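You operate a simulated robot arm through the tools that you are given. There is no shell and no other tool. Be economical: measure what you need, move in short steps, check, and stop when the job is done.

Carry out the task below with a simulated two-armed robot. There is one attempt and no reset: what you move stays moved.

TASK
Carry softener and peg tub to the worktop under the window on the wooden tray.
Fine: both hands on the tray; push the washer pull-out in. Set down upright: softener bottle.
Where things are to end (x, y in the base frame): wooden tray within 60 mm of [-1190, 2440].

The check looks at the end state, three seconds after you hand in, the way a careful person would. Anything else that was tipped, shoved, dropped, spilled or broken makes it a failure.

THE ROBOT
Two 7-joint arms with two-finger parallel grippers on one trunk, on a base that drives. Base frame: it is fixed to the floor where the robot stands at the start and does not move with it; the origin is under the middle of the robot, x ahead of it, y to its left, z up; the surface under the hand at the start is at about z = 726. Lengths are in mm, angles in rad, forces in N, time in s.
The left shoulder is at the start at [70, 163, 1145], the right one opposite. With the tool pointing down near the work surface each hand reaches from about 360 to 880 mm from the robot's upright axis, wherever it stands, measured 20 degrees to its own side. Places, roughly: inside of the wooden tray [500, 700, 700]; washer pull-out [600, 700, 700]; worktop under the window [-1300, 2400, 900]. Payload 3.43 kg a hand.
The TCP of each hand is the grasp point between the finger pads, 34 mm short of the fingertips. In the tool frame z runs along the fingers and y along their closing line. Largest opening 128 mm; finger width 24, thickness 12; the body of the gripper, 48 by 130 mm, starts 96 mm behind the TCP.
Orientation is that of the tool frame in the base frame, as [roll, pitch, yaw] about the fixed x, y, z axes, in that order (R = Rz(yaw) Ry(pitch) Rx(roll)). With the fingers straight down and closing along the base's y, the tool's x points along the base's -x, its y along +y and its z along -z.

THE INTERFACE
- The arms move only by the tool step_arm. It takes "left_deltas", "right_deltas" or both (then of equal length, played together; a hand with none holds still); each is text: rows parted by semicolons, each of 7 numbers parted by spaces: the shift along the tool's x, y, z in units of 25 mm (1.0 is 25 mm), then the turn, a rotation vector about the tool's x, y, z in units of 6 degrees (1.0 is 6 degrees), then the opening, from 0 (shut) to 1 (fully open). In form: dx dy dz wx wy wz fingers; .... A call has 1 to 20 rows; each row shifts and turns the commanded pose from where the row before left it, along the tool's axes as they then stand. A call with a number of a shift or a turn outside -1 to 1 is refused whole. A row lasts 0.2 s, in which the tool goes at most 50 mm and 0.15 rad; a call with a longer step from one row to the next is refused whole, and so is a gripper value outside its range. Where a pose cannot be reached the arm comes as near as it can. A force on the tool above 40 N (or 10 N above the force at the start of the call, whichever is more), or a blocked arm, ends the call early, and 0.2 s more pass. Each finger travels about 153 mm/s and halts on what it meets, pressing with about 27 N; the grip force reading is that of the motor and also rises with nothing between the fingers. The clock runs only during rows and for 0.2 s after the last one: add rows that do not move to give the fingers time. It gives the time, the measured TCP pose, the force on the tool (base axes), the opening and the grip force at its end, in the units of the frame above (readings bear some noise), with the torque about the TCP (base axes, N m) and any sound that the robot's microphone picked up.
- Cameras (640 x 400 px; columns grow to the right, rows downward): "scene" is now at [119.5, 48.2, 1337.7]; the picture's right is [0.59, -0.80, 0.00], its down [-0.60, -0.44, -0.67] and it looks along [0.54, 0.40, -0.74] (base axes); focal length 270 px, centre (320, 200). "left" rides on the left gripper at [76, 11, -160] in its tool frame; the picture's right is [-0.15, 0.99, 0.00], its down [-0.88, -0.13, -0.46] and it looks along [-0.45, -0.07, 0.89] (tool axes); focal length 234 px, centre (320, 200). "right" rides on the right gripper at [76, -11, -160] in its tool frame; the picture's right is [0.15, 0.99, 0.00], its down [-0.88, 0.13, -0.46] and it looks along [-0.45, 0.07, 0.89] (tool axes); focal length 234 px, centre (320, 200). There is no depth. A picture from a camera that has moved, and an enlarged one, comes with that camera's place and axes in the base frame and with its lens. The place of the scene camera against the robot may be out by one fixed shift of up to 18 mm in any direction.
- capture(camera): a new picture of that camera. It takes no simulated time.
- slide_trunk(by): slides the trunk up (or, below 0, down) by that many mm; the arms and the scene camera ride with it, the base frame stays. It gives what a move gives, with no picture.
- drive_base(legs): drives the robot by 1 to 6 legs, each [ahead, left, turn to the left] in mm, mm and rad, along the robot's own axes; the way and the turn of a leg run together, so that a leg with both is an arc; at most 1500 mm and 3.142 rad a leg. The arms and the cameras ride along, it lands a little off, and it stops where it bumps. It gives what a move gives.
- aim_head(pan, tilt): turns the head with the scene camera to pan (to the left, within 1.501 rad either way) and tilt (down, from -0.506 to 1.204), counted from straight ahead of the robot. It gives what a move gives.
- zoom(camera, box): a new picture of the part [left, top, right, bottom] of that camera's present view, enlarged. It takes no simulated time.
- close_job(): hands the job in; it is judged then, once.

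Work in short steps. Places have to be worked out from the pictures, the camera data and where the tool is seen: move nearer, look again, correct. Check each grasp and each placing, and mend what went wrong. You have 120 turns and 92 pictures in all, those below and enlarged ones among them. Open the grippers and draw the arms clear of the work before you hand the job in, unless the task says otherwise; then end with one line.

The tools are called after ">>>" as name(argument=value, ...) on one line, values as JSON. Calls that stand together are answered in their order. step_arm: Moves the arms, as the interface text tells. Its arguments: {"type":"object","properties":{"left_deltas":{"type":"string"},"right_deltas":{"type":"string"}},"required":[]} The other tools are called the same way: slide_trunk (by) slides the trunk up or down; drive_base (legs) drives the base; aim_head (pan, tilt) turns the head that bears the scene camera; capture (camera) takes a picture; zoom (camera, box) takes an enlarged picture of a part of a camera's view; close_job () hands the job in.

At the start:

```text
time: 0.0
left_position: [395.1, 498.3, 1071.4]
left_tcp_rot: [-3.141, -0.001, -3.14]
left_wrist_force: [0.1, -0.3, 0.1]
left_torque: [0.01, 0.02, -0.02]
left_opening: 128.2
left_grip_force: 0.1
right_position: [555.2, 25.3, 981.9]
right_tcp_rot: [3.141, 0.0, 3.141]
right_wrist_force: [-0.5, 0.6, -1.1]
right_torque: [-0.04, -0.04, -0.03]
right_opening: 128.2
right_grip_force: 0.0
trunk travel left (down, up): [-625.0, 315.0]
robot x, y, heading: [-1.0, -0.8, 0.0]
head pan, tilt: [0.635, 0.836]
```

scene: 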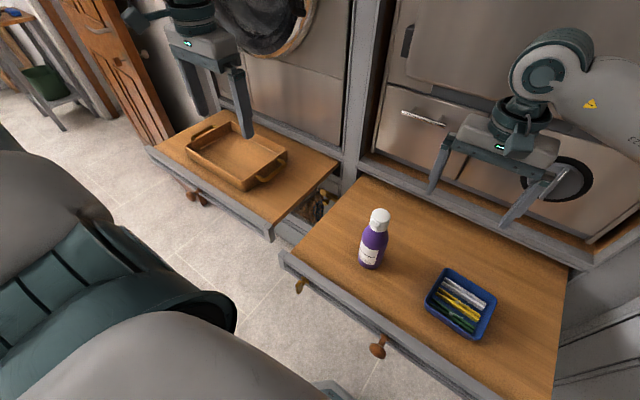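
right: 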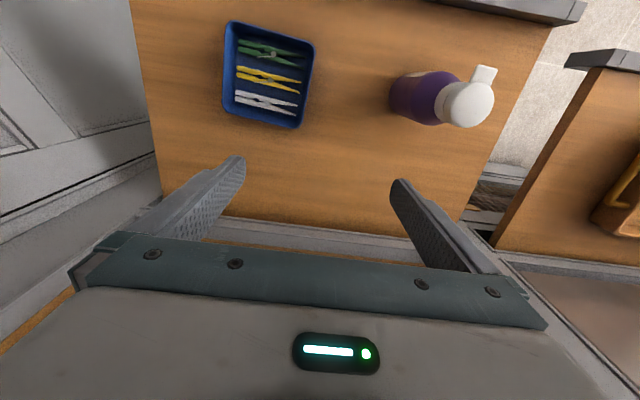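
left: 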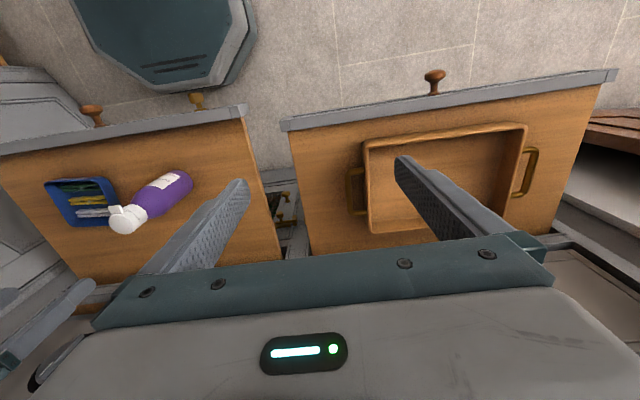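

I'll begin by looking round: toward the window worktop, and closer at the tray and items.

>>> aim_head(pan=1.5, tilt=0.25)

>>> capture(camera="scene")

>>> zoom(camera="left", box=[260, 40, 640, 260])

```text
time: 1.2
left_position: [394.5, 497.4, 1073.3]
left_tcp_rot: [3.141, -0.001, 3.141]
left_wrist_force: [-0.4, -0.2, -0.7]
left_torque: [0.0, -0.02, -0.01]
left_opening: 127.9
left_grip_force: 0.2
right_position: [555.8, 23.6, 983.3]
right_tcp_rot: [3.141, 0.001, -3.141]
right_wrist_force: [0.3, -0.3, 0.6]
right_torque: [-0.01, 0.0, 0.04]
right_opening: 128.2
right_grip_force: 0.2
trunk travel left (down, up): [-625.0, 315.0]
robot x, y, heading: [-0.2, -0.8, -0.002]
head pan, tilt: [1.499, 0.25]
```

```text
88 pictures are left
camera scene: at [62.8, 94.5, 1389.6], right [1.0, -0.07, 0.0], down [-0.02, -0.25, -0.97], along [0.07, 0.97, -0.25], focal length 270 px, centre (320, 200)
```

scene: 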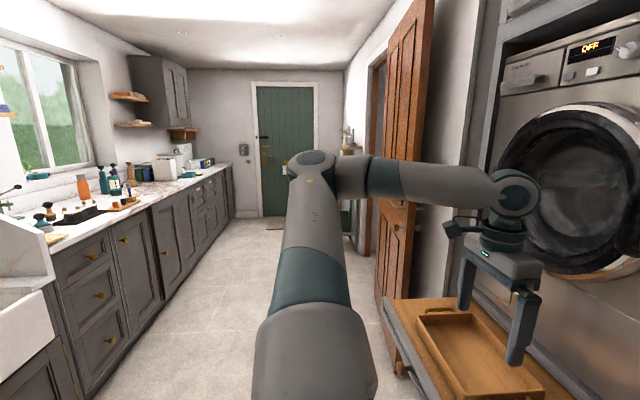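

```text
1.68 times, centred on (450, 150) of left
camera zoom: at [318.7, 508.7, 1232.0], right [0.15, 0.99, 0.0], down [0.88, -0.13, 0.46], along [0.45, -0.07, -0.89], focal length 394 px, centre (101, 284)
```

zoom: 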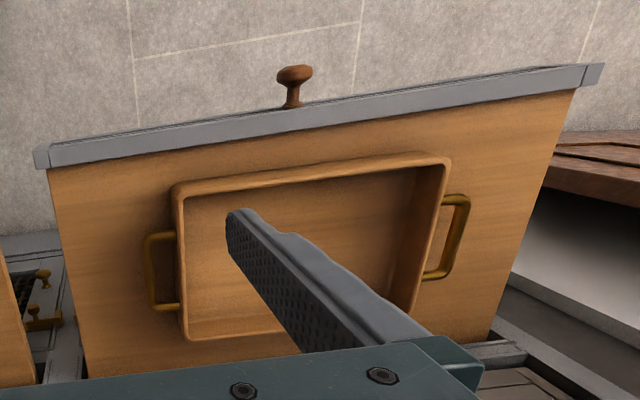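

Worktop runs along the window wall on the left. Now a straight-on look at the items from the scene camera, so I can triangulate with the wrist views.

>>> aim_head(pan=0.1, tilt=0.95)

>>> capture(camera="scene")

>>> zoom(camera="right", box=[200, 0, 520, 200])

```text
time: 2.7
left_position: [394.8, 499.4, 1073.1]
left_tcp_rot: [3.141, 0.0, 3.141]
left_wrist_force: [0.0, -0.7, 0.2]
left_torque: [-0.03, -0.01, -0.04]
left_opening: 127.8
left_grip_force: 0.0
right_position: [555.8, 23.9, 982.5]
right_tcp_rot: [3.141, 0.0, 3.141]
right_wrist_force: [0.3, 0.7, 0.1]
right_torque: [-0.01, 0.02, 0.0]
right_opening: 128.0
right_grip_force: 0.0
trunk travel left (down, up): [-625.0, 315.0]
robot x, y, heading: [-0.4, -0.7, -0.003]
head pan, tilt: [0.099, 0.949]
```

```text
86 pictures are left
camera scene: at [128.4, 8.6, 1329.0], right [0.1, -0.99, 0.0], down [-0.81, -0.08, -0.58], along [0.58, 0.06, -0.81], focal length 270 px, centre (320, 200)
```

scene: 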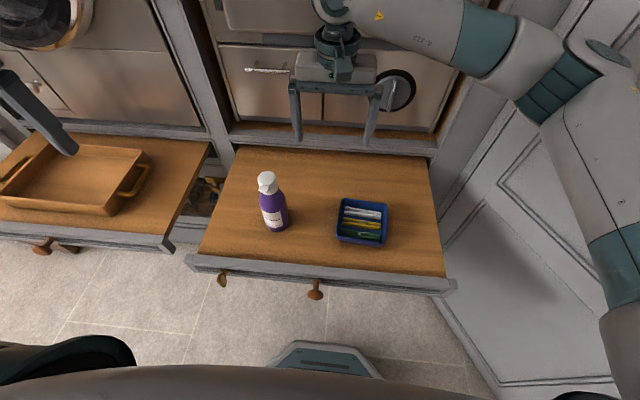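

```text
2.00 times, centred on (360, 100) of right
camera zoom: at [478.5, 12.8, 1143.7], right [-0.15, 0.99, 0.0], down [0.88, 0.13, 0.46], along [0.45, 0.07, -0.89], focal length 468 px, centre (240, 400)
```

zoom: 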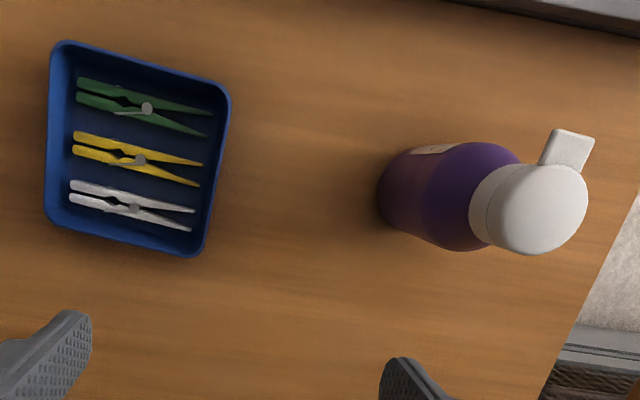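

Estimates: bottle axis about [477,156], top ~z 910; tub centre about [487,-60], rim ~z 772, about 110 mm square and turned ~-6°. I move the left hand above the bottle and the right above the tub, high.

>>> step_arm(left_deltas="-0.234 -0.98 0 0 0 0 1;-0.234 -0.98 0 0 0 0 1;-0.234 -0.98 0 0 0 0 1;-0.234 -0.98 0 0 0 0 1;-0.234 -0.98 0 0 0 0 1;-0.234 -0.98 0 0 0 0 1;-0.234 -0.98 0 0 0 0 1;-0.234 -0.98 0 0 0 0 1;-0.234 -0.98 0 0 0 0 1;-0.234 -0.98 0 0 0 0 1;-0.234 -0.98 0 0 0 0 1;-0.234 -0.98 0 0 0 0 1;-0.234 -0.98 0 0 0 0 1;-0.234 -0.98 0 0 0 0 1", right_deltas="0.197 -0.24 0.2 0 0 0 1;0.197 -0.24 0.2 0 0 0 1;0.197 -0.24 0.2 0 0 0 1;0.197 -0.24 0.2 0 0 0 1;0.197 -0.24 0.2 0 0 0 1;0.197 -0.24 0.2 0 0 0 1;0.197 -0.24 0.2 0 0 0 1;0.197 -0.24 0.2 0 0 0 1;0.197 -0.24 0.2 0 0 0 1;0.197 -0.24 0.2 0 0 0 1;0.197 -0.24 0.2 0 0 0 1;0.197 -0.24 0.2 0 0 0 1;0.197 -0.24 0.2 0 0 0 1;0.197 -0.24 0.2 0 0 1 1")

>>> capture(camera="left")

>>> capture(camera="right")

```text
time: 5.7
left_position: [478.5, 155.9, 1073.0]
left_tcp_rot: [3.141, -0.002, -3.141]
left_wrist_force: [0.0, 0.4, 0.0]
left_torque: [0.02, 0.03, -0.04]
left_opening: 128.0
left_grip_force: 0.1
right_position: [487.6, -60.4, 912.0]
right_tcp_rot: [3.141, 0.0, 3.037]
right_wrist_force: [0.3, -0.9, 0.3]
right_torque: [-0.01, 0.01, 0.03]
right_opening: 127.9
right_grip_force: 0.1
trunk travel left (down, up): [-625.0, 315.0]
robot x, y, heading: [0.1, 2.2, -0.001]
head pan, tilt: [0.099, 0.949]
```

```text
84 pictures are left
camera left: at [403.2, 164.8, 1232.2], right [0.15, 0.99, 0.0], down [0.88, -0.13, 0.45], along [0.45, -0.07, -0.89], focal length 234 px, centre (320, 200)
```

left: 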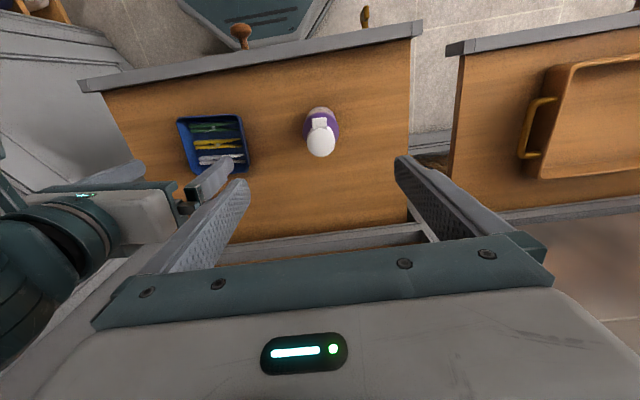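

```text
83 pictures are left
camera right: at [410.9, -63.4, 1073.4], right [-0.04, 1.0, 0.0], down [0.89, 0.04, 0.45], along [0.45, 0.02, -0.89], focal length 234 px, centre (320, 200)
```

right: 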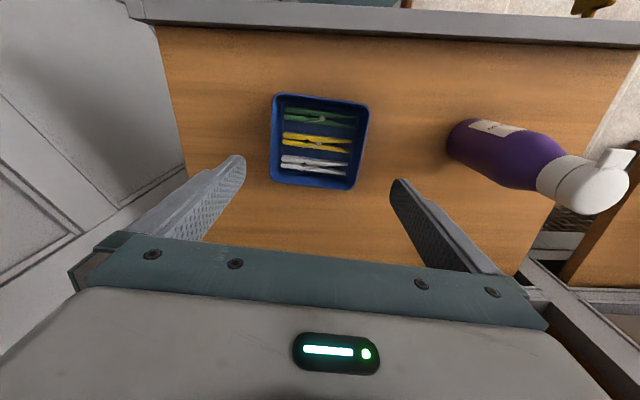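

Bottle confirmed at about [475.5,154], top z≈913. The tub rim triangulates lower (~z 755) so it is nearer 118 mm wide: I descend the right only to just above the rim and re-check, while the left goes down around the bottle.

>>> step_arm(left_deltas="0.12 -0.08 0.93 0 0 0 1;0 0 0.93 0 0 0 1;0 0 0.93 0 0 0 1;0 0 0.93 0 0 0 1;0 0 0.93 0 0 0 1;0 0 0.93 0 0 0 1;0 0 0.93 0 0 0 1;0 0 0.93 0 0 0 1;0 0 0.93 0 0 0 1;0 0 0.93 0 0 0 1", right_deltas="0.14 -0.16 0.42 0 0 0 1;0 0 0.42 0 0 0 1;0 0 0.42 0 0 0 1;0 0 0.42 0 0 0 1;0 0 0.42 0 0 0 1;0 0 0.42 0 0 0 1;0 0 0.42 0 0 0 1;0 0 0.42 0 0 0 1;0 0 0.42 0 0 0 1;0 0 0.42 0 0 0 1")

>>> capture(camera="right")

>>> capture(camera="left")

```text
time: 7.9
left_position: [470.1, 174.3, 854.2]
left_tcp_rot: [-3.139, 0.0, 3.14]
left_wrist_force: [0.5, -0.4, -0.1]
left_torque: [-0.03, 0.02, -0.01]
left_opening: 128.0
left_grip_force: 0.1
left hand out of reach, approached as far as the arm can: row 9, 10
right_position: [482.4, -63.4, 807.2]
right_tcp_rot: [3.142, -0.001, 3.038]
right_wrist_force: [-0.2, -0.8, 0.0]
right_torque: [0.0, 0.02, -0.01]
right_opening: 128.0
right_grip_force: 0.0
trunk travel left (down, up): [-625.0, 315.0]
robot x, y, heading: [-0.0, 0.7, 0.004]
head pan, tilt: [0.099, 0.949]
```

```text
82 pictures are left
camera right: at [405.8, -66.8, 968.2], right [-0.04, 1.0, 0.0], down [0.89, 0.04, 0.46], along [0.46, 0.02, -0.89], focal length 234 px, centre (320, 200)
```

right: 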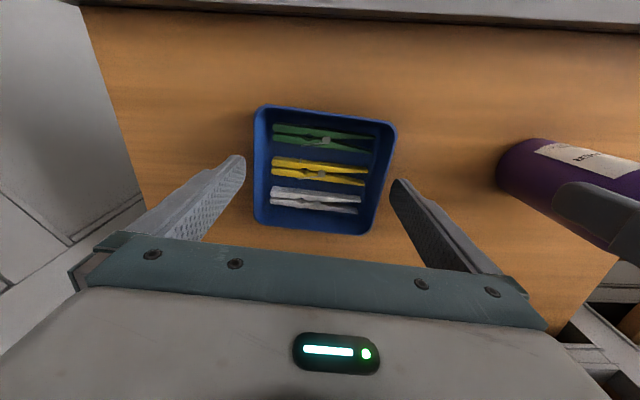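

```text
81 pictures are left
camera left: at [394.2, 184.5, 1013.3], right [0.15, 0.99, 0.0], down [0.88, -0.13, 0.46], along [0.45, -0.07, -0.89], focal length 234 px, centre (320, 200)
```

left: 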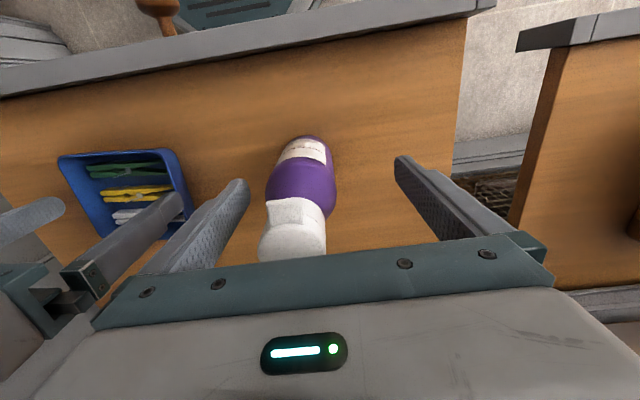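

The left arm ran out of reach low down (I'll handle it next via the trunk/base). The tub is centred between the right fingers at about [487,-65]; I descend the right hand around it.

>>> step_arm(right_deltas="-0.18 -0.06 0.2 0 0 0 1;0 0 0.5 0 0 0 1;0 0 0.5 0 0 0 1;0 0 0.48 0 0 0 1;0 0 0 0 0 0 1")

>>> capture(camera="right")

```text
time: 8.7
left_position: [469.0, 174.4, 854.5]
left_tcp_rot: [-3.139, -0.002, 3.141]
left_wrist_force: [0.5, 0.1, 0.7]
left_torque: [-0.02, 0.03, 0.0]
left_opening: 127.8
left_grip_force: 0.0
right_position: [488.9, -57.6, 790.7]
right_tcp_rot: [3.12, 0.011, 3.043]
right_wrist_force: [-2.2, 3.0, 14.7]
right_torque: [0.99, 0.08, 0.18]
right_opening: 128.3
right_grip_force: 0.0
trunk travel left (down, up): [-625.0, 315.0]
robot x, y, heading: [-1.3, 2.0, 0.005]
head pan, tilt: [0.099, 0.949]
stopped in row 3 (right hand): the force on the tool passed its limit at 47 N (the readings are from after the stop); the commanded pose is now the measured one
```

```text
80 pictures are left
camera right: at [410.5, -65.8, 951.1], right [-0.05, 1.0, 0.02], down [0.88, 0.03, 0.47], along [0.47, 0.04, -0.88], focal length 234 px, centre (320, 200)
```

right: 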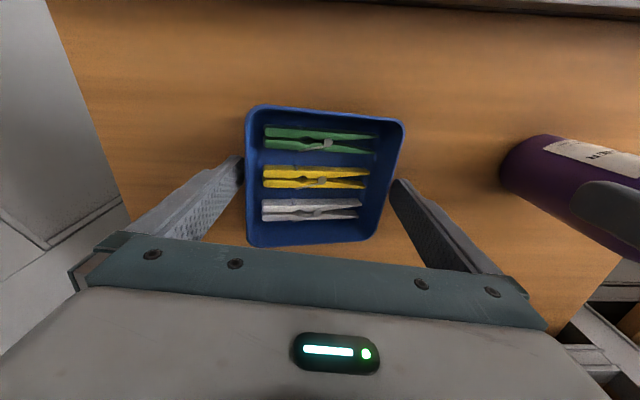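

The +y finger touched the rim: rim is at z≈758 and nearly as wide as my opening, so spanning it won't work. I raise the hand and take a close look to plan a wall pinch.

>>> step_arm(right_deltas="0 0 -1 0 0 0 1;0 -0.2 -1 0 0 0 1;0 0 -1 0 0 0 1")

>>> zoom(camera="right", box=[220, 70, 420, 220])

>>> zoom(camera="scene", box=[220, 140, 480, 300])

```text
time: 9.5
left_position: [468.9, 175.1, 853.3]
left_tcp_rot: [-3.141, -0.001, -3.141]
left_wrist_force: [0.4, -0.6, -0.4]
left_torque: [-0.02, 0.01, -0.02]
left_opening: 128.1
left_grip_force: 0.1
right_position: [488.6, -66.5, 864.3]
right_tcp_rot: [3.127, 0.01, 3.041]
right_wrist_force: [0.2, 0.3, 0.2]
right_torque: [-0.04, -0.04, 0.02]
right_opening: 127.9
right_grip_force: 0.0
trunk travel left (down, up): [-625.0, 315.0]
robot x, y, heading: [1.4, -0.2, 0.002]
head pan, tilt: [0.099, 0.949]
```

```text
2.67 times, centred on (320, 145) of right
camera zoom: at [409.9, -72.6, 1024.8], right [-0.04, 1.0, 0.01], down [0.88, 0.03, 0.47], along [0.46, 0.03, -0.89], focal length 624 px, centre (320, 347)
```

zoom: 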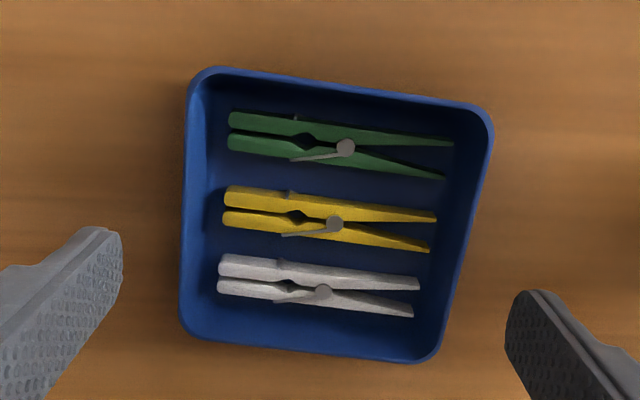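

```text
2.46 times, centred on (350, 220) of scene
camera zoom: at [128.2, 8.8, 1329.0], right [0.1, -0.99, 0.0], down [-0.81, -0.08, -0.58], along [0.58, 0.06, -0.81], focal length 666 px, centre (246, 151)
```

zoom: 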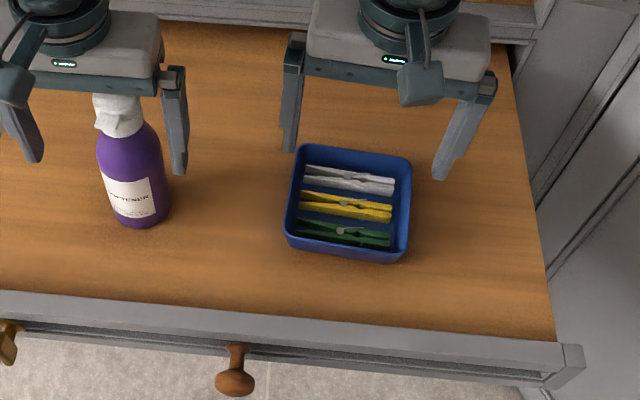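

Plan: pinch the tub's +y wall (gap of ~14 mm to the peg tips). I raise the left hand back off the bottle, and shift the right hand over that wall with the fingers narrowed to ~18 mm.

>>> step_arm(left_deltas="0 0 -0.93 0 0 0 1;0 0 -0.93 0 0 0 1;0 0 -0.93 0 0 0 1;0 0 -0.93 0 0 0 1;0 0 -0.93 0 0 0 1;0 0 -0.93 0 0 0 1;0 0 -0.93 0 0 0 1;0 0 -0.93 0 0 0 1;0 0 -0.93 0 0 0 1", right_deltas="0 0 0 0 0 0 0.14;0 0 0 0 0 0 0.14;0 0 0 0 0 0 0.14;0 0 0 0 0 0 0.14;0.12 0.67 0 0.14 0.1 0 0.14;0.12 0.67 0 0 0 0 0.14;0.12 0.67 0 0 0 0 0.14;0 0.67 1 0 0 0 0.14;0 0 0.6 0 0 0 0.14")

>>> capture(camera="right")

```text
time: 11.5
left_position: [469.6, 174.5, 1064.5]
left_tcp_rot: [-3.138, 0.003, -3.141]
left_wrist_force: [-0.4, 0.0, 0.1]
left_torque: [0.0, -0.01, 0.01]
left_opening: 128.0
left_grip_force: 0.1
right_position: [486.1, 0.2, 825.4]
right_tcp_rot: [-3.141, -0.002, 3.039]
right_wrist_force: [-0.1, -0.1, 1.4]
right_torque: [0.01, 0.0, 0.01]
right_opening: 18.0
right_grip_force: 0.1
trunk travel left (down, up): [-625.0, 315.0]
robot x, y, heading: [-0.7, 3.4, 0.002]
head pan, tilt: [0.099, 0.949]
```

```text
77 pictures are left
camera right: at [409.0, -3.7, 986.5], right [-0.04, 1.0, 0.0], down [0.89, 0.04, 0.46], along [0.45, 0.02, -0.89], focal length 234 px, centre (320, 200)
```

right: 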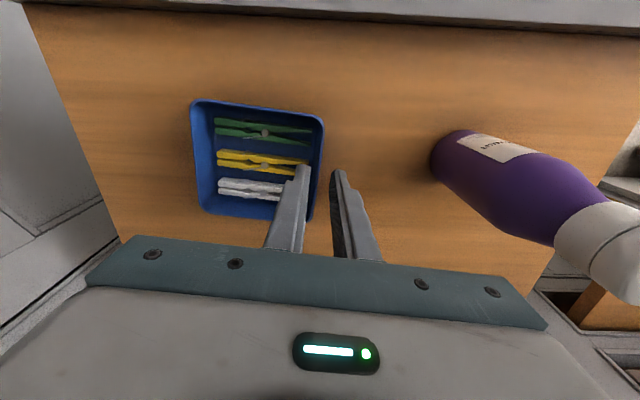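

The rim's wall centre reads y≈-5 at this x; I shift 5 mm and lower until the tips are ~16 mm below the rim, then close.

>>> step_arm(right_deltas="0 -0.2 0.5 0 0 0 0.14;0 0 0.5 0 0 0 0.14;0 0 0.5 0 0 0 0.14;0 0 0.46 0 0 0 0.14;0 0 0 0 0 0 0.14")

>>> capture(camera="right")

```text
time: 12.7
left_position: [470.7, 176.2, 1063.1]
left_tcp_rot: [-3.139, 0.0, -3.141]
left_wrist_force: [0.2, 0.3, 1.0]
left_torque: [-0.01, -0.02, -0.01]
left_opening: 128.0
left_grip_force: 0.1
right_position: [486.7, -2.9, 777.6]
right_tcp_rot: [3.138, 0.0, 3.04]
right_wrist_force: [-1.0, -0.4, 17.7]
right_torque: [-0.28, -0.02, -0.06]
right_opening: 18.3
right_grip_force: 0.3
trunk travel left (down, up): [-625.0, 315.0]
robot x, y, heading: [-0.4, -1.4, 0.002]
head pan, tilt: [0.099, 0.949]
```

```text
76 pictures are left
camera right: at [408.6, -7.7, 938.5], right [-0.04, 1.0, 0.0], down [0.89, 0.04, 0.46], along [0.46, 0.02, -0.89], focal length 234 px, centre (320, 200)
```

right: 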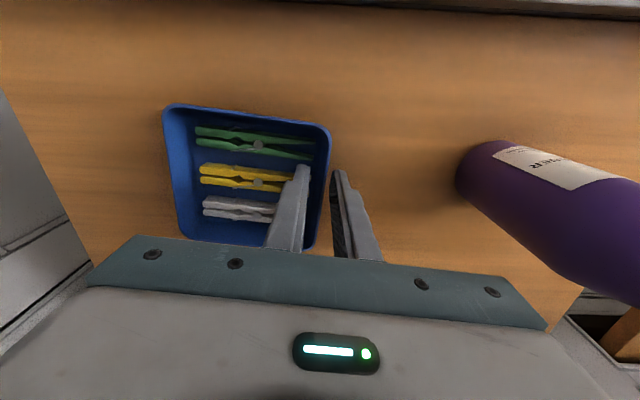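

The fingers straddle the wall, inner one resting lightly on a peg. I ease up 3 mm and close.

>>> step_arm(right_deltas="0 0 -0.12 0 0 0 0.14;0 0 0 0 0 0 0;0 0 0 0 0 0 0;0 0 0 0 0 0 0;0 0 0 0 0 0 0")

>>> step_arm(right_deltas="0 0 -0.4 0 0 0 0;0 0 -0.4 0 0 0 0;0 0 -0.4 0 0 0 0;0 0 0 0 0 0 0")

>>> capture(camera="right")

>>> capture(camera="scene")

```text
time: 13.9
left_position: [469.5, 176.0, 1061.9]
left_tcp_rot: [-3.141, 0.0, 3.141]
left_wrist_force: [-0.6, -0.1, 1.0]
left_torque: [-0.03, 0.0, 0.01]
left_opening: 127.7
left_grip_force: 0.0
right_position: [486.4, -2.5, 779.1]
right_tcp_rot: [3.139, -0.004, 3.038]
right_wrist_force: [-0.1, 1.0, 6.8]
right_torque: [-0.44, -0.04, 0.22]
right_opening: 4.3
right_grip_force: 26.6
trunk travel left (down, up): [-625.0, 315.0]
robot x, y, heading: [-1.1, -3.4, 0.003]
head pan, tilt: [0.099, 0.949]
```

```text
time: 14.9
left_position: [472.0, 176.1, 1062.7]
left_tcp_rot: [-3.139, 0.0, -3.14]
left_wrist_force: [0.1, 0.0, -0.2]
left_torque: [0.01, -0.02, -0.04]
left_opening: 128.1
left_grip_force: 0.1
right_position: [487.2, -4.2, 807.0]
right_tcp_rot: [3.139, -0.001, 3.038]
right_wrist_force: [0.5, 1.2, -1.5]
right_torque: [0.1, 0.02, 0.02]
right_opening: 2.3
right_grip_force: 26.8
trunk travel left (down, up): [-625.0, 315.0]
robot x, y, heading: [1.5, -2.9, 0.003]
head pan, tilt: [0.099, 0.949]
```

```text
75 pictures are left
camera right: at [409.5, -8.1, 969.4], right [-0.04, 1.0, 0.0], down [0.89, 0.04, 0.45], along [0.45, 0.02, -0.89], focal length 234 px, centre (320, 200)
```

right: 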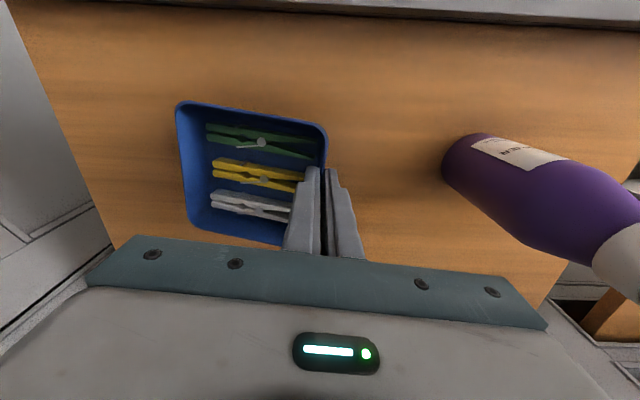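

```text
74 pictures are left
camera scene: at [128.7, 8.5, 1329.0], right [0.1, -0.99, 0.0], down [-0.81, -0.08, -0.58], along [0.58, 0.06, -0.81], focal length 270 px, centre (320, 200)
```

scene: 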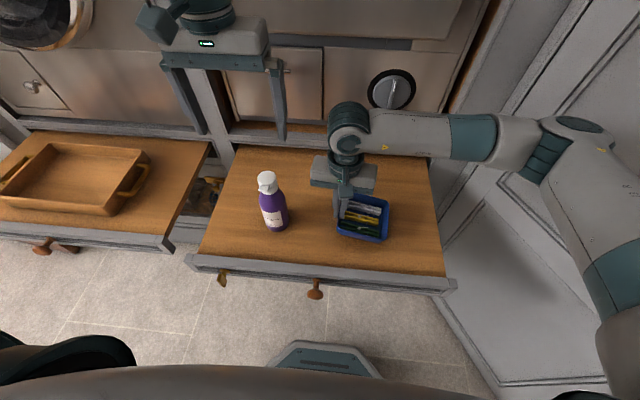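

Opening fell from 4.3 to 2.3 mm and the tub looks only partly lifted. I zoom to see whether it's held or hanging at a tilt.

>>> zoom(camera="scene", box=[290, 140, 430, 260])

>>> zoom(camera="right", box=[150, 70, 390, 260])

```text
3.33 times, centred on (360, 200) of scene
camera zoom: at [128.7, 8.5, 1329.0], right [0.1, -0.99, 0.0], down [-0.81, -0.08, -0.58], along [0.58, 0.06, -0.81], focal length 902 px, centre (187, 200)
```

zoom: 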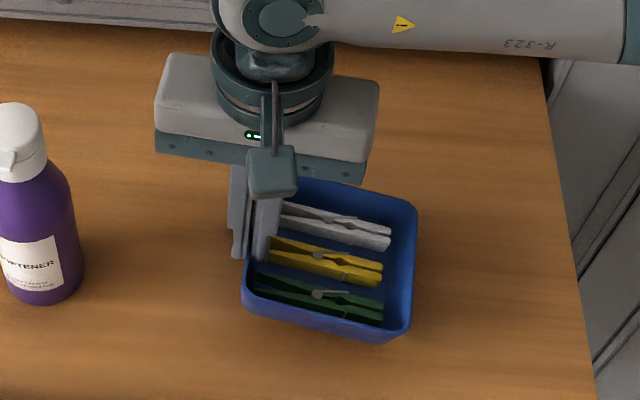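

```text
2.11 times, centred on (270, 165) of right
camera zoom: at [409.5, -8.1, 969.4], right [-0.04, 1.0, 0.0], down [0.89, 0.04, 0.45], along [0.45, 0.02, -0.89], focal length 493 px, centre (425, 274)
```

zoom: 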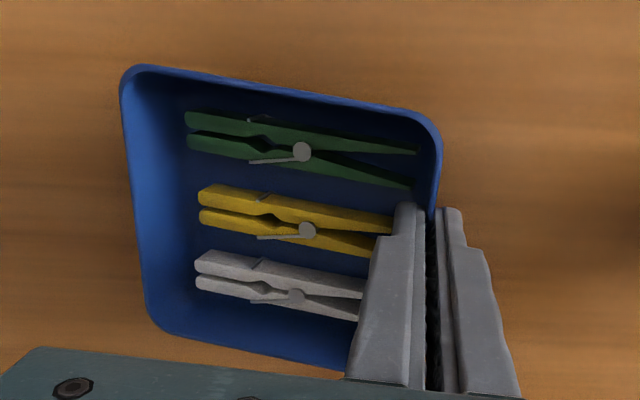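

It appears held, perhaps a bit tilted. I lift another 40 mm gently and look again.

>>> step_arm(right_deltas="0 0 -0.4 0 0 0 0;0 0 -0.4 0 0 0 0;0 0 -0.4 0 0 0 0;0 0 -0.4 0 0 0 0;0 0 0 0 0 0 0")

>>> capture(camera="right")

>>> zoom(camera="scene", box=[290, 140, 430, 260])

```text
time: 16.1
left_position: [471.1, 175.1, 1062.5]
left_tcp_rot: [-3.14, 0.002, -3.141]
left_wrist_force: [-0.3, 0.0, 1.5]
left_torque: [0.0, 0.01, -0.05]
left_opening: 127.9
left_grip_force: 0.1
right_position: [486.9, -4.4, 847.3]
right_tcp_rot: [3.14, -0.002, 3.04]
right_wrist_force: [0.0, -1.0, -0.9]
right_torque: [0.08, 0.01, 0.01]
right_opening: 2.1
right_grip_force: 26.9
trunk travel left (down, up): [-625.0, 315.0]
robot x, y, heading: [-1.0, 3.4, -0.001]
head pan, tilt: [0.099, 0.949]
```

```text
71 pictures are left
camera right: at [409.7, -8.3, 1009.7], right [-0.04, 1.0, 0.0], down [0.89, 0.04, 0.45], along [0.45, 0.02, -0.89], focal length 234 px, centre (320, 200)
```

right: 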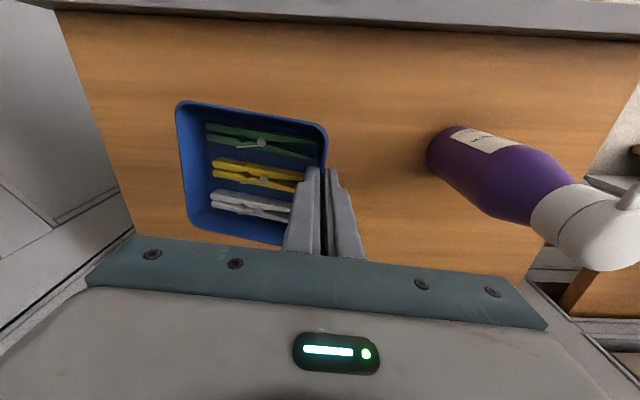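

```text
3.33 times, centred on (360, 200) of scene
camera zoom: at [128.7, 8.5, 1329.0], right [0.1, -0.99, 0.0], down [-0.81, -0.08, -0.58], along [0.58, 0.06, -0.81], focal length 902 px, centre (187, 200)
```

zoom: 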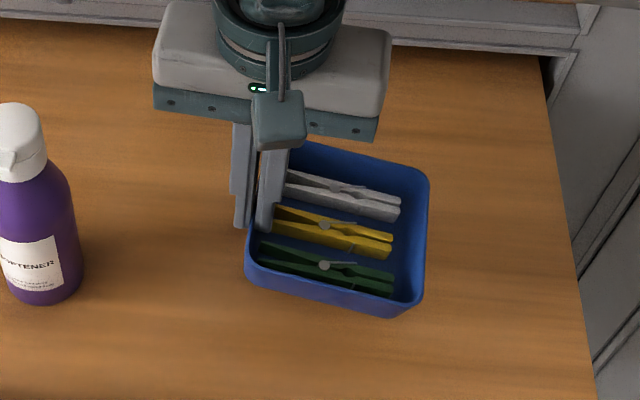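

The tub is held firmly (view unchanged through the lift). Now I raise the right hand, centre the left over the bottle, and then will lower the trunk 150 so the left arm can get low enough.

>>> step_arm(left_deltas="-0.1 -0.42 0 0 0 0 1;-0.1 -0.42 0 0 0 0 1;0 0 0 0 0 0 1;0 0 0 0 0 0 1;0 0 0 0 0 0 1;0 0 0 0 0 0 1", right_deltas="0 0 -0.9 0 0 0 0;0 0 -0.9 0 0 0 0;0 0 -0.9 0 0 0 0;0 0 -0.9 0 0 0 0;0 0 -0.9 0 0 0 0;0 0 -0.9 0 0 0 0")

>>> slide_trunk(by=-110)

>>> capture(camera="left")

```text
time: 17.5
left_position: [474.9, 155.5, 1061.7]
left_tcp_rot: [-3.141, -0.001, 3.141]
left_wrist_force: [-0.7, 0.4, -0.4]
left_torque: [0.02, 0.0, 0.0]
left_opening: 128.1
left_grip_force: 0.1
right_position: [487.3, -5.3, 984.8]
right_tcp_rot: [3.139, -0.001, 3.042]
right_wrist_force: [-0.4, -0.4, -1.7]
right_torque: [0.1, 0.02, -0.02]
right_opening: 2.2
right_grip_force: 27.0
trunk travel left (down, up): [-625.0, 315.0]
robot x, y, heading: [-0.3, 1.4, -0.002]
head pan, tilt: [0.099, 0.949]
```

```text
time: 18.9
left_position: [474.7, 153.4, 952.0]
left_tcp_rot: [-3.139, -0.001, 3.142]
left_wrist_force: [-0.3, -0.7, 0.6]
left_torque: [-0.01, -0.02, -0.03]
left_opening: 127.9
left_grip_force: 0.0
right_position: [486.3, -5.6, 873.6]
right_tcp_rot: [3.139, -0.003, 3.039]
right_wrist_force: [0.1, 0.4, -1.8]
right_torque: [0.06, 0.02, -0.03]
right_opening: 2.3
right_grip_force: 26.9
trunk travel left (down, up): [-515.0, 425.0]
robot x, y, heading: [-2.1, 4.1, 0.003]
head pan, tilt: [0.099, 0.949]
```

```text
69 pictures are left
camera left: at [398.9, 164.4, 1112.5], right [0.15, 0.99, 0.0], down [0.88, -0.13, 0.46], along [0.45, -0.07, -0.89], focal length 234 px, centre (320, 200)
```

left: 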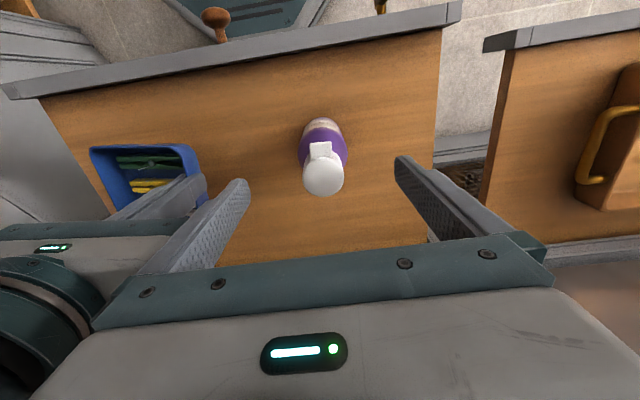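

Bottle is centred between the left fingers. Descend to z≈840 and close.

>>> step_arm(left_deltas="0 0 0.9 0 0 0 1;0 0 0.9 0 0 0 1;0 0 0.9 0 0 0 1;0 0 0.9 0 0 0 1;0 0 0.85 0 0 0 1;0 0 0 0 0 0 1")

>>> capture(camera="left")

>>> capture(camera="scene")

```text
time: 20.3
left_position: [474.8, 153.5, 840.7]
left_tcp_rot: [-3.139, 0.0, 3.14]
left_wrist_force: [-0.2, -0.5, -0.1]
left_torque: [0.01, -0.01, -0.03]
left_opening: 128.0
left_grip_force: 0.0
right_position: [487.8, -5.2, 873.5]
right_tcp_rot: [3.139, -0.002, 3.038]
right_wrist_force: [0.2, -0.1, -1.4]
right_torque: [0.13, -0.01, 0.01]
right_opening: 2.1
right_grip_force: 27.0
trunk travel left (down, up): [-515.0, 425.0]
robot x, y, heading: [-1.9, 0.6, -0.002]
head pan, tilt: [0.099, 0.949]
```

```text
68 pictures are left
camera left: at [398.6, 163.8, 1000.8], right [0.15, 0.99, 0.0], down [0.88, -0.13, 0.46], along [0.45, -0.07, -0.89], focal length 234 px, centre (320, 200)
```

left: 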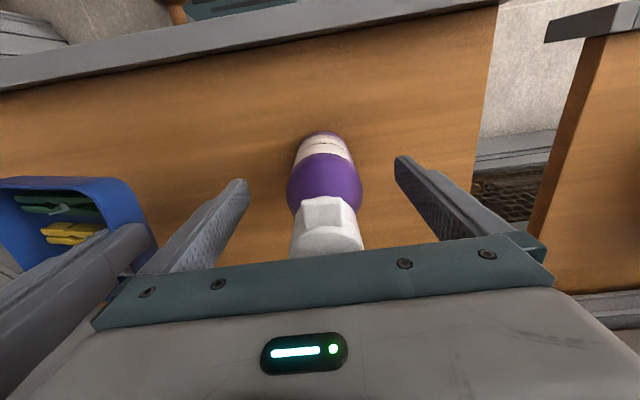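

```text
67 pictures are left
camera scene: at [128.1, 8.4, 1219.0], right [0.1, -0.99, 0.0], down [-0.81, -0.08, -0.58], along [0.58, 0.06, -0.81], focal length 270 px, centre (320, 200)
```

scene: 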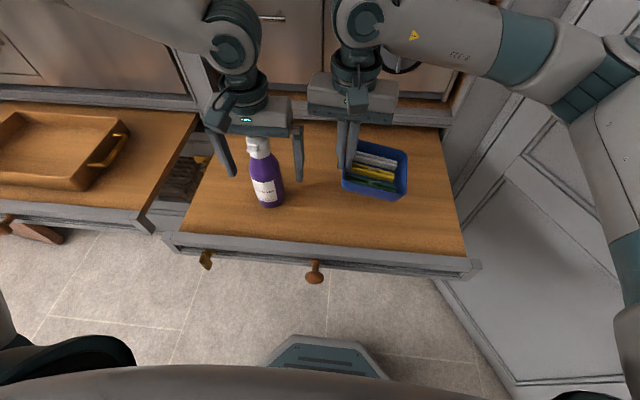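

Well centred; close the left hand on the bottle body and lift slightly.

>>> step_arm(left_deltas="0 0 0 0 0 0 0.6;0 0 0 0 0 0 0;0 0 0 0 0 0 0;0 0 0 0 0 0 0;0 0 0 0 0 0 0")

>>> step_arm(left_deltas="0 0 -0.4 0 0 0 0;0 0 -0.4 0 0 0 0;0 0 -0.4 0 0 0 0;0 0 0 0 0 0 0")

>>> capture(camera="scene")

```text
time: 21.5
left_position: [475.7, 154.0, 839.8]
left_tcp_rot: [-3.139, 0.0, 3.14]
left_wrist_force: [-0.3, -0.4, 0.0]
left_torque: [-0.06, 0.04, -0.01]
left_opening: 61.3
left_grip_force: 27.1
right_position: [488.0, -5.0, 873.5]
right_tcp_rot: [3.141, -0.002, 3.038]
right_wrist_force: [-0.4, 0.1, -0.9]
right_torque: [0.11, -0.01, -0.01]
right_opening: 2.4
right_grip_force: 26.8
trunk travel left (down, up): [-515.0, 425.0]
robot x, y, heading: [-0.2, 1.1, 0.002]
head pan, tilt: [0.099, 0.949]
```

```text
time: 22.5
left_position: [475.9, 154.0, 870.7]
left_tcp_rot: [-3.14, 0.001, 3.141]
left_wrist_force: [-0.1, 0.8, -4.2]
left_torque: [-0.04, 0.03, 0.03]
left_opening: 61.3
left_grip_force: 27.4
right_position: [487.3, -4.6, 872.9]
right_tcp_rot: [3.141, -0.002, 3.039]
right_wrist_force: [1.1, -0.3, -1.6]
right_torque: [0.1, 0.01, -0.03]
right_opening: 2.5
right_grip_force: 26.8
trunk travel left (down, up): [-515.0, 425.0]
robot x, y, heading: [-1.6, -1.8, 0.0]
head pan, tilt: [0.099, 0.949]
```

```text
66 pictures are left
camera scene: at [129.1, 8.7, 1218.9], right [0.1, -0.99, 0.0], down [-0.81, -0.08, -0.58], along [0.58, 0.06, -0.81], focal length 270 px, centre (320, 200)
```

scene: 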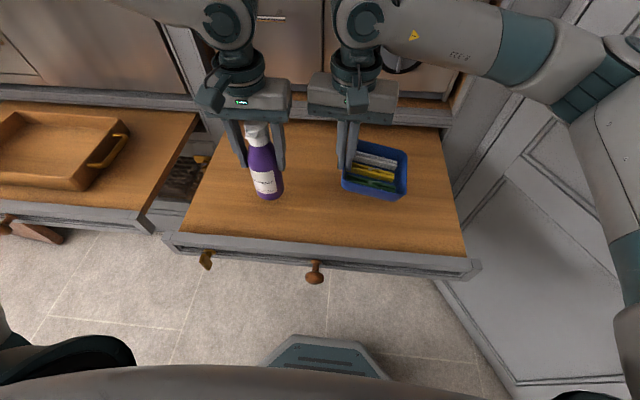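

Bottle held (~0.42 kg). Raise the trunk and drive left toward the tray with both items, then look.

>>> slide_trunk(by=150)

>>> drive_base(legs=[[0, 650, 0]])

>>> aim_head(pan=0.15, tilt=0.95)

>>> capture(camera="scene")

>>> capture(camera="left")

>>> capture(camera="right")

```text
time: 24.2
left_position: [475.7, 153.0, 1021.0]
left_tcp_rot: [-3.14, -0.001, 3.141]
left_wrist_force: [0.1, -0.2, -4.2]
left_torque: [-0.01, 0.04, 0.0]
left_opening: 61.3
left_grip_force: 27.1
right_position: [487.7, -4.1, 1023.0]
right_tcp_rot: [3.14, -0.002, 3.039]
right_wrist_force: [-0.1, 0.3, -1.8]
right_torque: [0.1, 0.0, -0.03]
right_opening: 2.3
right_grip_force: 26.6
trunk travel left (down, up): [-665.0, 275.0]
robot x, y, heading: [2.6, -0.4, -0.0]
head pan, tilt: [0.099, 0.949]
```

```text
time: 27.9
left_position: [474.8, 802.8, 1019.9]
left_tcp_rot: [-3.139, 0.001, 3.141]
left_wrist_force: [0.4, 0.1, -3.9]
left_torque: [0.02, 0.05, -0.01]
left_opening: 60.9
left_grip_force: 27.2
right_position: [487.5, 645.4, 1023.5]
right_tcp_rot: [3.14, -0.002, 3.038]
right_wrist_force: [0.7, 0.0, -1.6]
right_torque: [0.09, 0.01, -0.01]
right_opening: 2.1
right_grip_force: 27.4
trunk travel left (down, up): [-665.0, 275.0]
robot x, y, heading: [-2.2, 650.4, 0.001]
head pan, tilt: [0.099, 0.949]
```

```text
time: 28.5
left_position: [475.0, 803.5, 1020.2]
left_tcp_rot: [-3.139, 0.001, 3.141]
left_wrist_force: [-0.3, 0.1, -3.9]
left_torque: [-0.01, 0.0, -0.01]
left_opening: 61.0
left_grip_force: 26.3
right_position: [486.3, 645.9, 1024.2]
right_tcp_rot: [3.14, -0.001, 3.038]
right_wrist_force: [-0.2, -0.5, -1.3]
right_torque: [0.09, -0.01, -0.01]
right_opening: 2.0
right_grip_force: 27.2
trunk travel left (down, up): [-665.0, 275.0]
robot x, y, heading: [-0.0, 649.0, -0.001]
head pan, tilt: [0.15, 0.949]
```

```text
65 pictures are left
camera scene: at [128.3, 663.1, 1368.9], right [0.15, -0.99, 0.0], down [-0.8, -0.12, -0.58], along [0.58, 0.09, -0.81], focal length 270 px, centre (320, 200)
```

scene: 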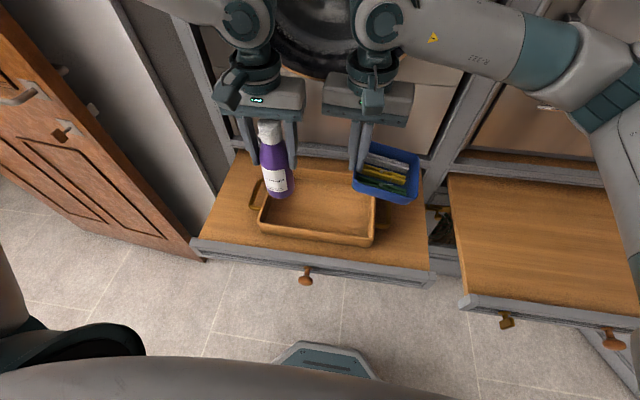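

```text
64 pictures are left
camera left: at [399.4, 814.3, 1180.6], right [0.15, 0.99, 0.0], down [0.88, -0.13, 0.46], along [0.45, -0.07, -0.89], focal length 234 px, centre (320, 200)
```

left: 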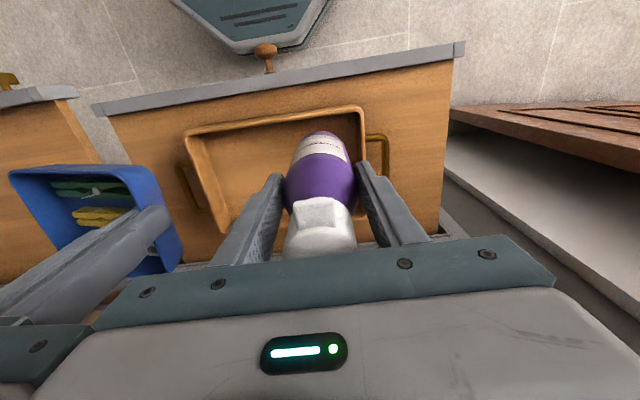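

```text
63 pictures are left
camera right: at [410.2, 642.1, 1184.6], right [-0.04, 1.0, 0.0], down [0.89, 0.04, 0.45], along [0.45, 0.02, -0.89], focal length 234 px, centre (320, 200)
```

right: 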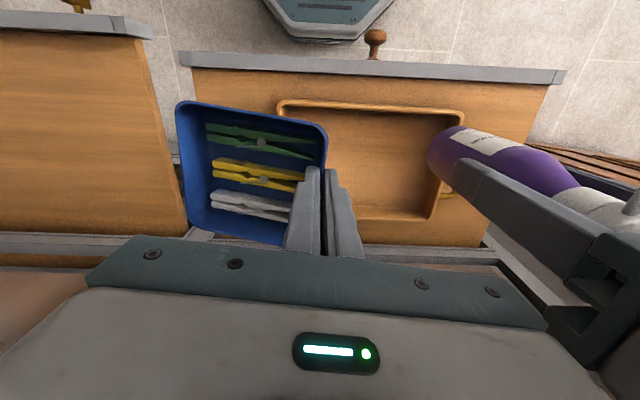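

Tray triangulates to x 443–645, y 578–873 (centre ≈[544,725], rim z≈780); handle bars at y≈536 and 913. I move the left hand aside (+y), and bring the right hand with the tub squared over the tray's -y half.

>>> step_arm(left_deltas="0 0.9 0 0 0 0 0;0 0.9 0 0 0 0 0;0 0.9 0 0 0 0 0;0 0.9 0 0 0 0 0;0 0.9 0 0 0 0 0;0 0 0 0 0 0 0", right_deltas="-0.393 0.709 0 0 0 0 0;-0.393 0.709 0 0 0 0 0;-0.393 0.709 0 0 0 0 0;-0.393 0.709 0 0 0 0 0;-0.393 0.709 0 0 0 0 0;0 0 0 0 0 -1 0")

>>> slide_trunk(by=-165)

>>> capture(camera="right")

>>> capture(camera="scene")

```text
time: 29.9
left_position: [475.6, 915.0, 1020.9]
left_tcp_rot: [-3.14, -0.001, -3.141]
left_wrist_force: [-0.3, 0.4, -4.4]
left_torque: [0.0, 0.05, 0.03]
left_opening: 61.0
left_grip_force: 26.9
right_position: [545.3, 727.7, 1024.1]
right_tcp_rot: [3.14, 0.0, -3.138]
right_wrist_force: [0.3, -0.5, -1.1]
right_torque: [0.11, 0.01, 0.0]
right_opening: 2.2
right_grip_force: 27.8
trunk travel left (down, up): [-665.0, 275.0]
robot x, y, heading: [-0.6, 651.8, 0.0]
head pan, tilt: [0.15, 0.949]
```

```text
time: 31.6
left_position: [477.8, 915.6, 861.9]
left_tcp_rot: [-3.136, 0.01, 3.14]
left_wrist_force: [-0.6, -1.1, 11.0]
left_torque: [-0.42, -0.41, -0.04]
left_opening: 61.0
left_grip_force: 27.4
right_position: [544.8, 728.5, 861.2]
right_tcp_rot: [3.14, 0.0, 3.141]
right_wrist_force: [0.3, 0.0, -2.4]
right_torque: [0.08, -0.01, -0.02]
right_opening: 2.2
right_grip_force: 26.7
trunk travel left (down, up): [-503.0, 437.0]
robot x, y, heading: [-2.4, 648.9, -0.001]
head pan, tilt: [0.15, 0.949]
stopped: the force on the tool passed its limit at 45 N (the readings are from after the stop); the commanded pose is now the measured one
```

```text
62 pictures are left
camera right: at [468.6, 716.6, 1022.9], right [-0.15, 0.99, 0.0], down [0.88, 0.13, 0.45], along [0.45, 0.07, -0.89], focal length 234 px, centre (320, 200)
```

right: 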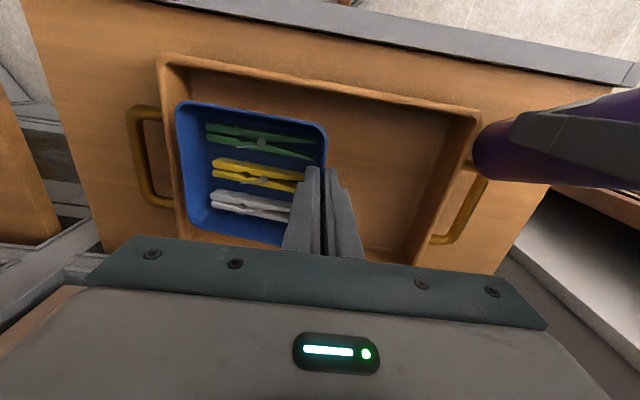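

```text
61 pictures are left
camera scene: at [127.8, 662.5, 1206.8], right [0.15, -0.99, 0.0], down [-0.8, -0.12, -0.58], along [0.58, 0.09, -0.81], focal length 270 px, centre (320, 200)
```

scene: 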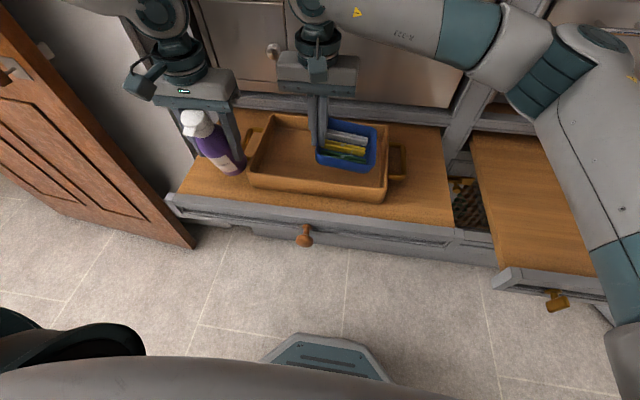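

The lowered left hand pressed the bottle's base onto the pull-out (I'd overlooked it). I lift the left hand 100 mm and check that the bottle and tray are as they were.

>>> step_arm(left_deltas="0 0 -0.8 0 0 0 0;0 0 -0.8 0 0 0 0;0 0 -0.8 0 0 0 0;0 0 -0.8 0 0 0 0;0 0 -0.8 0 0 0 0;0 0 0 0 0 0 0")

>>> capture(camera="left")

>>> zoom(camera="scene", box=[120, 60, 440, 260])

```text
time: 33.0
left_position: [476.2, 915.9, 961.9]
left_tcp_rot: [-3.137, 0.007, 3.139]
left_wrist_force: [-0.1, 0.6, -4.0]
left_torque: [0.01, 0.04, 0.01]
left_opening: 61.0
left_grip_force: 26.9
right_position: [544.7, 730.8, 862.0]
right_tcp_rot: [3.14, -0.001, -3.139]
right_wrist_force: [-0.4, 0.2, -2.8]
right_torque: [0.12, 0.02, 0.02]
right_opening: 2.3
right_grip_force: 27.2
trunk travel left (down, up): [-503.0, 437.0]
robot x, y, heading: [1.4, 651.0, 0.002]
head pan, tilt: [0.15, 0.949]
```

```text
60 pictures are left
camera left: at [399.6, 926.9, 1120.7], right [0.15, 0.99, 0.0], down [0.88, -0.13, 0.46], along [0.46, -0.07, -0.89], focal length 234 px, centre (320, 200)
```

left: 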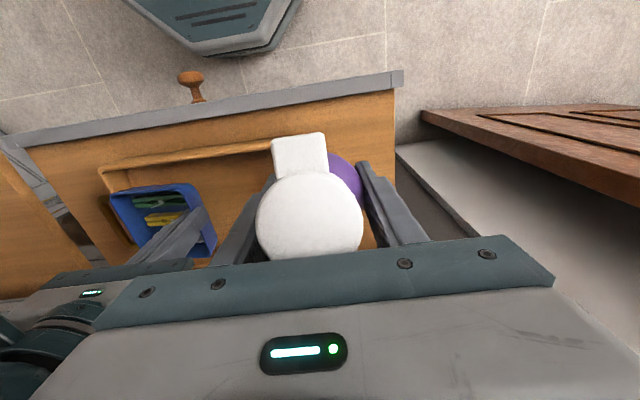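

```text
2.00 times, centred on (280, 160) of scene
camera zoom: at [128.3, 663.0, 1207.3], right [0.15, -0.99, 0.0], down [-0.8, -0.12, -0.58], along [0.57, 0.09, -0.81], focal length 541 px, centre (400, 280)
```

zoom: 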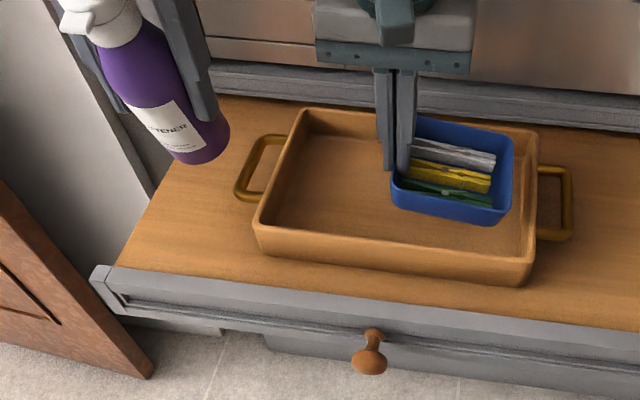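

The bottle got rotated ~20° in the left grip by touching the tray handle; I'll correct that with the hand's pitch before setting it down. First the tub: lower it to just above the tray floor in small steps.

>>> step_arm(right_deltas="0 0 0.5 0 0 0 0;0 0 0.5 0 0 0 0;0 0 0.5 0 0 0 0;0 0 0 0 0 0 0")

>>> zoom(camera="scene", box=[220, 90, 420, 215])

>>> capture(camera="right")

```text
time: 34.0
left_position: [477.0, 917.1, 960.9]
left_tcp_rot: [-3.138, 0.008, 3.141]
left_wrist_force: [-0.3, 0.3, -3.8]
left_torque: [-0.01, 0.03, 0.0]
left_opening: 60.8
left_grip_force: 27.0
right_position: [545.3, 728.7, 824.2]
right_tcp_rot: [3.14, -0.001, -3.141]
right_wrist_force: [-1.1, -0.2, -1.3]
right_torque: [0.07, 0.02, 0.01]
right_opening: 2.3
right_grip_force: 26.6
trunk travel left (down, up): [-503.0, 437.0]
robot x, y, heading: [-1.6, 650.3, -0.004]
head pan, tilt: [0.15, 0.949]
```

```text
3.20 times, centred on (320, 152) of scene
camera zoom: at [127.8, 662.9, 1207.4], right [0.15, -0.99, 0.0], down [-0.8, -0.12, -0.58], along [0.58, 0.09, -0.81], focal length 866 px, centre (320, 352)
```

zoom: 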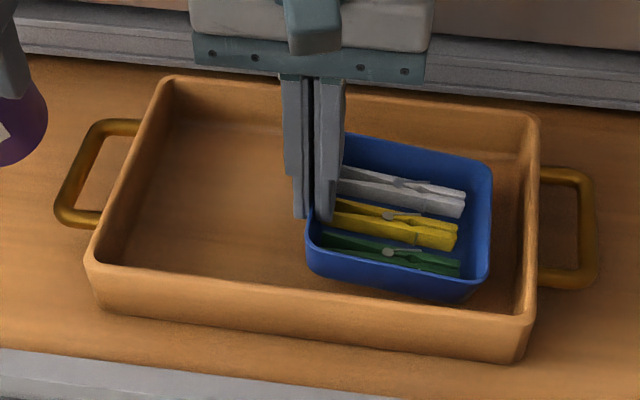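

```text
57 pictures are left
camera right: at [468.2, 717.2, 985.8], right [-0.15, 0.99, 0.0], down [0.88, 0.13, 0.45], along [0.45, 0.07, -0.89], focal length 234 px, centre (320, 200)
```

right: 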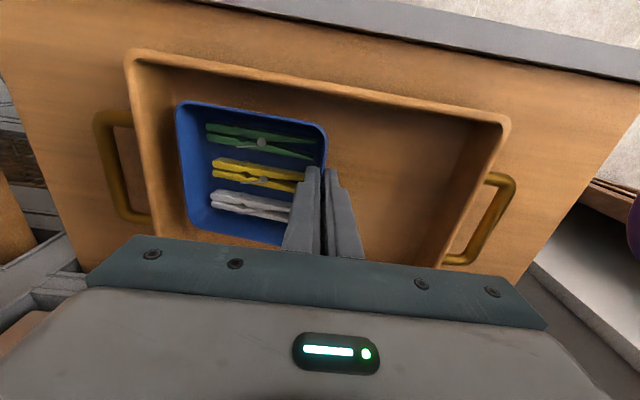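

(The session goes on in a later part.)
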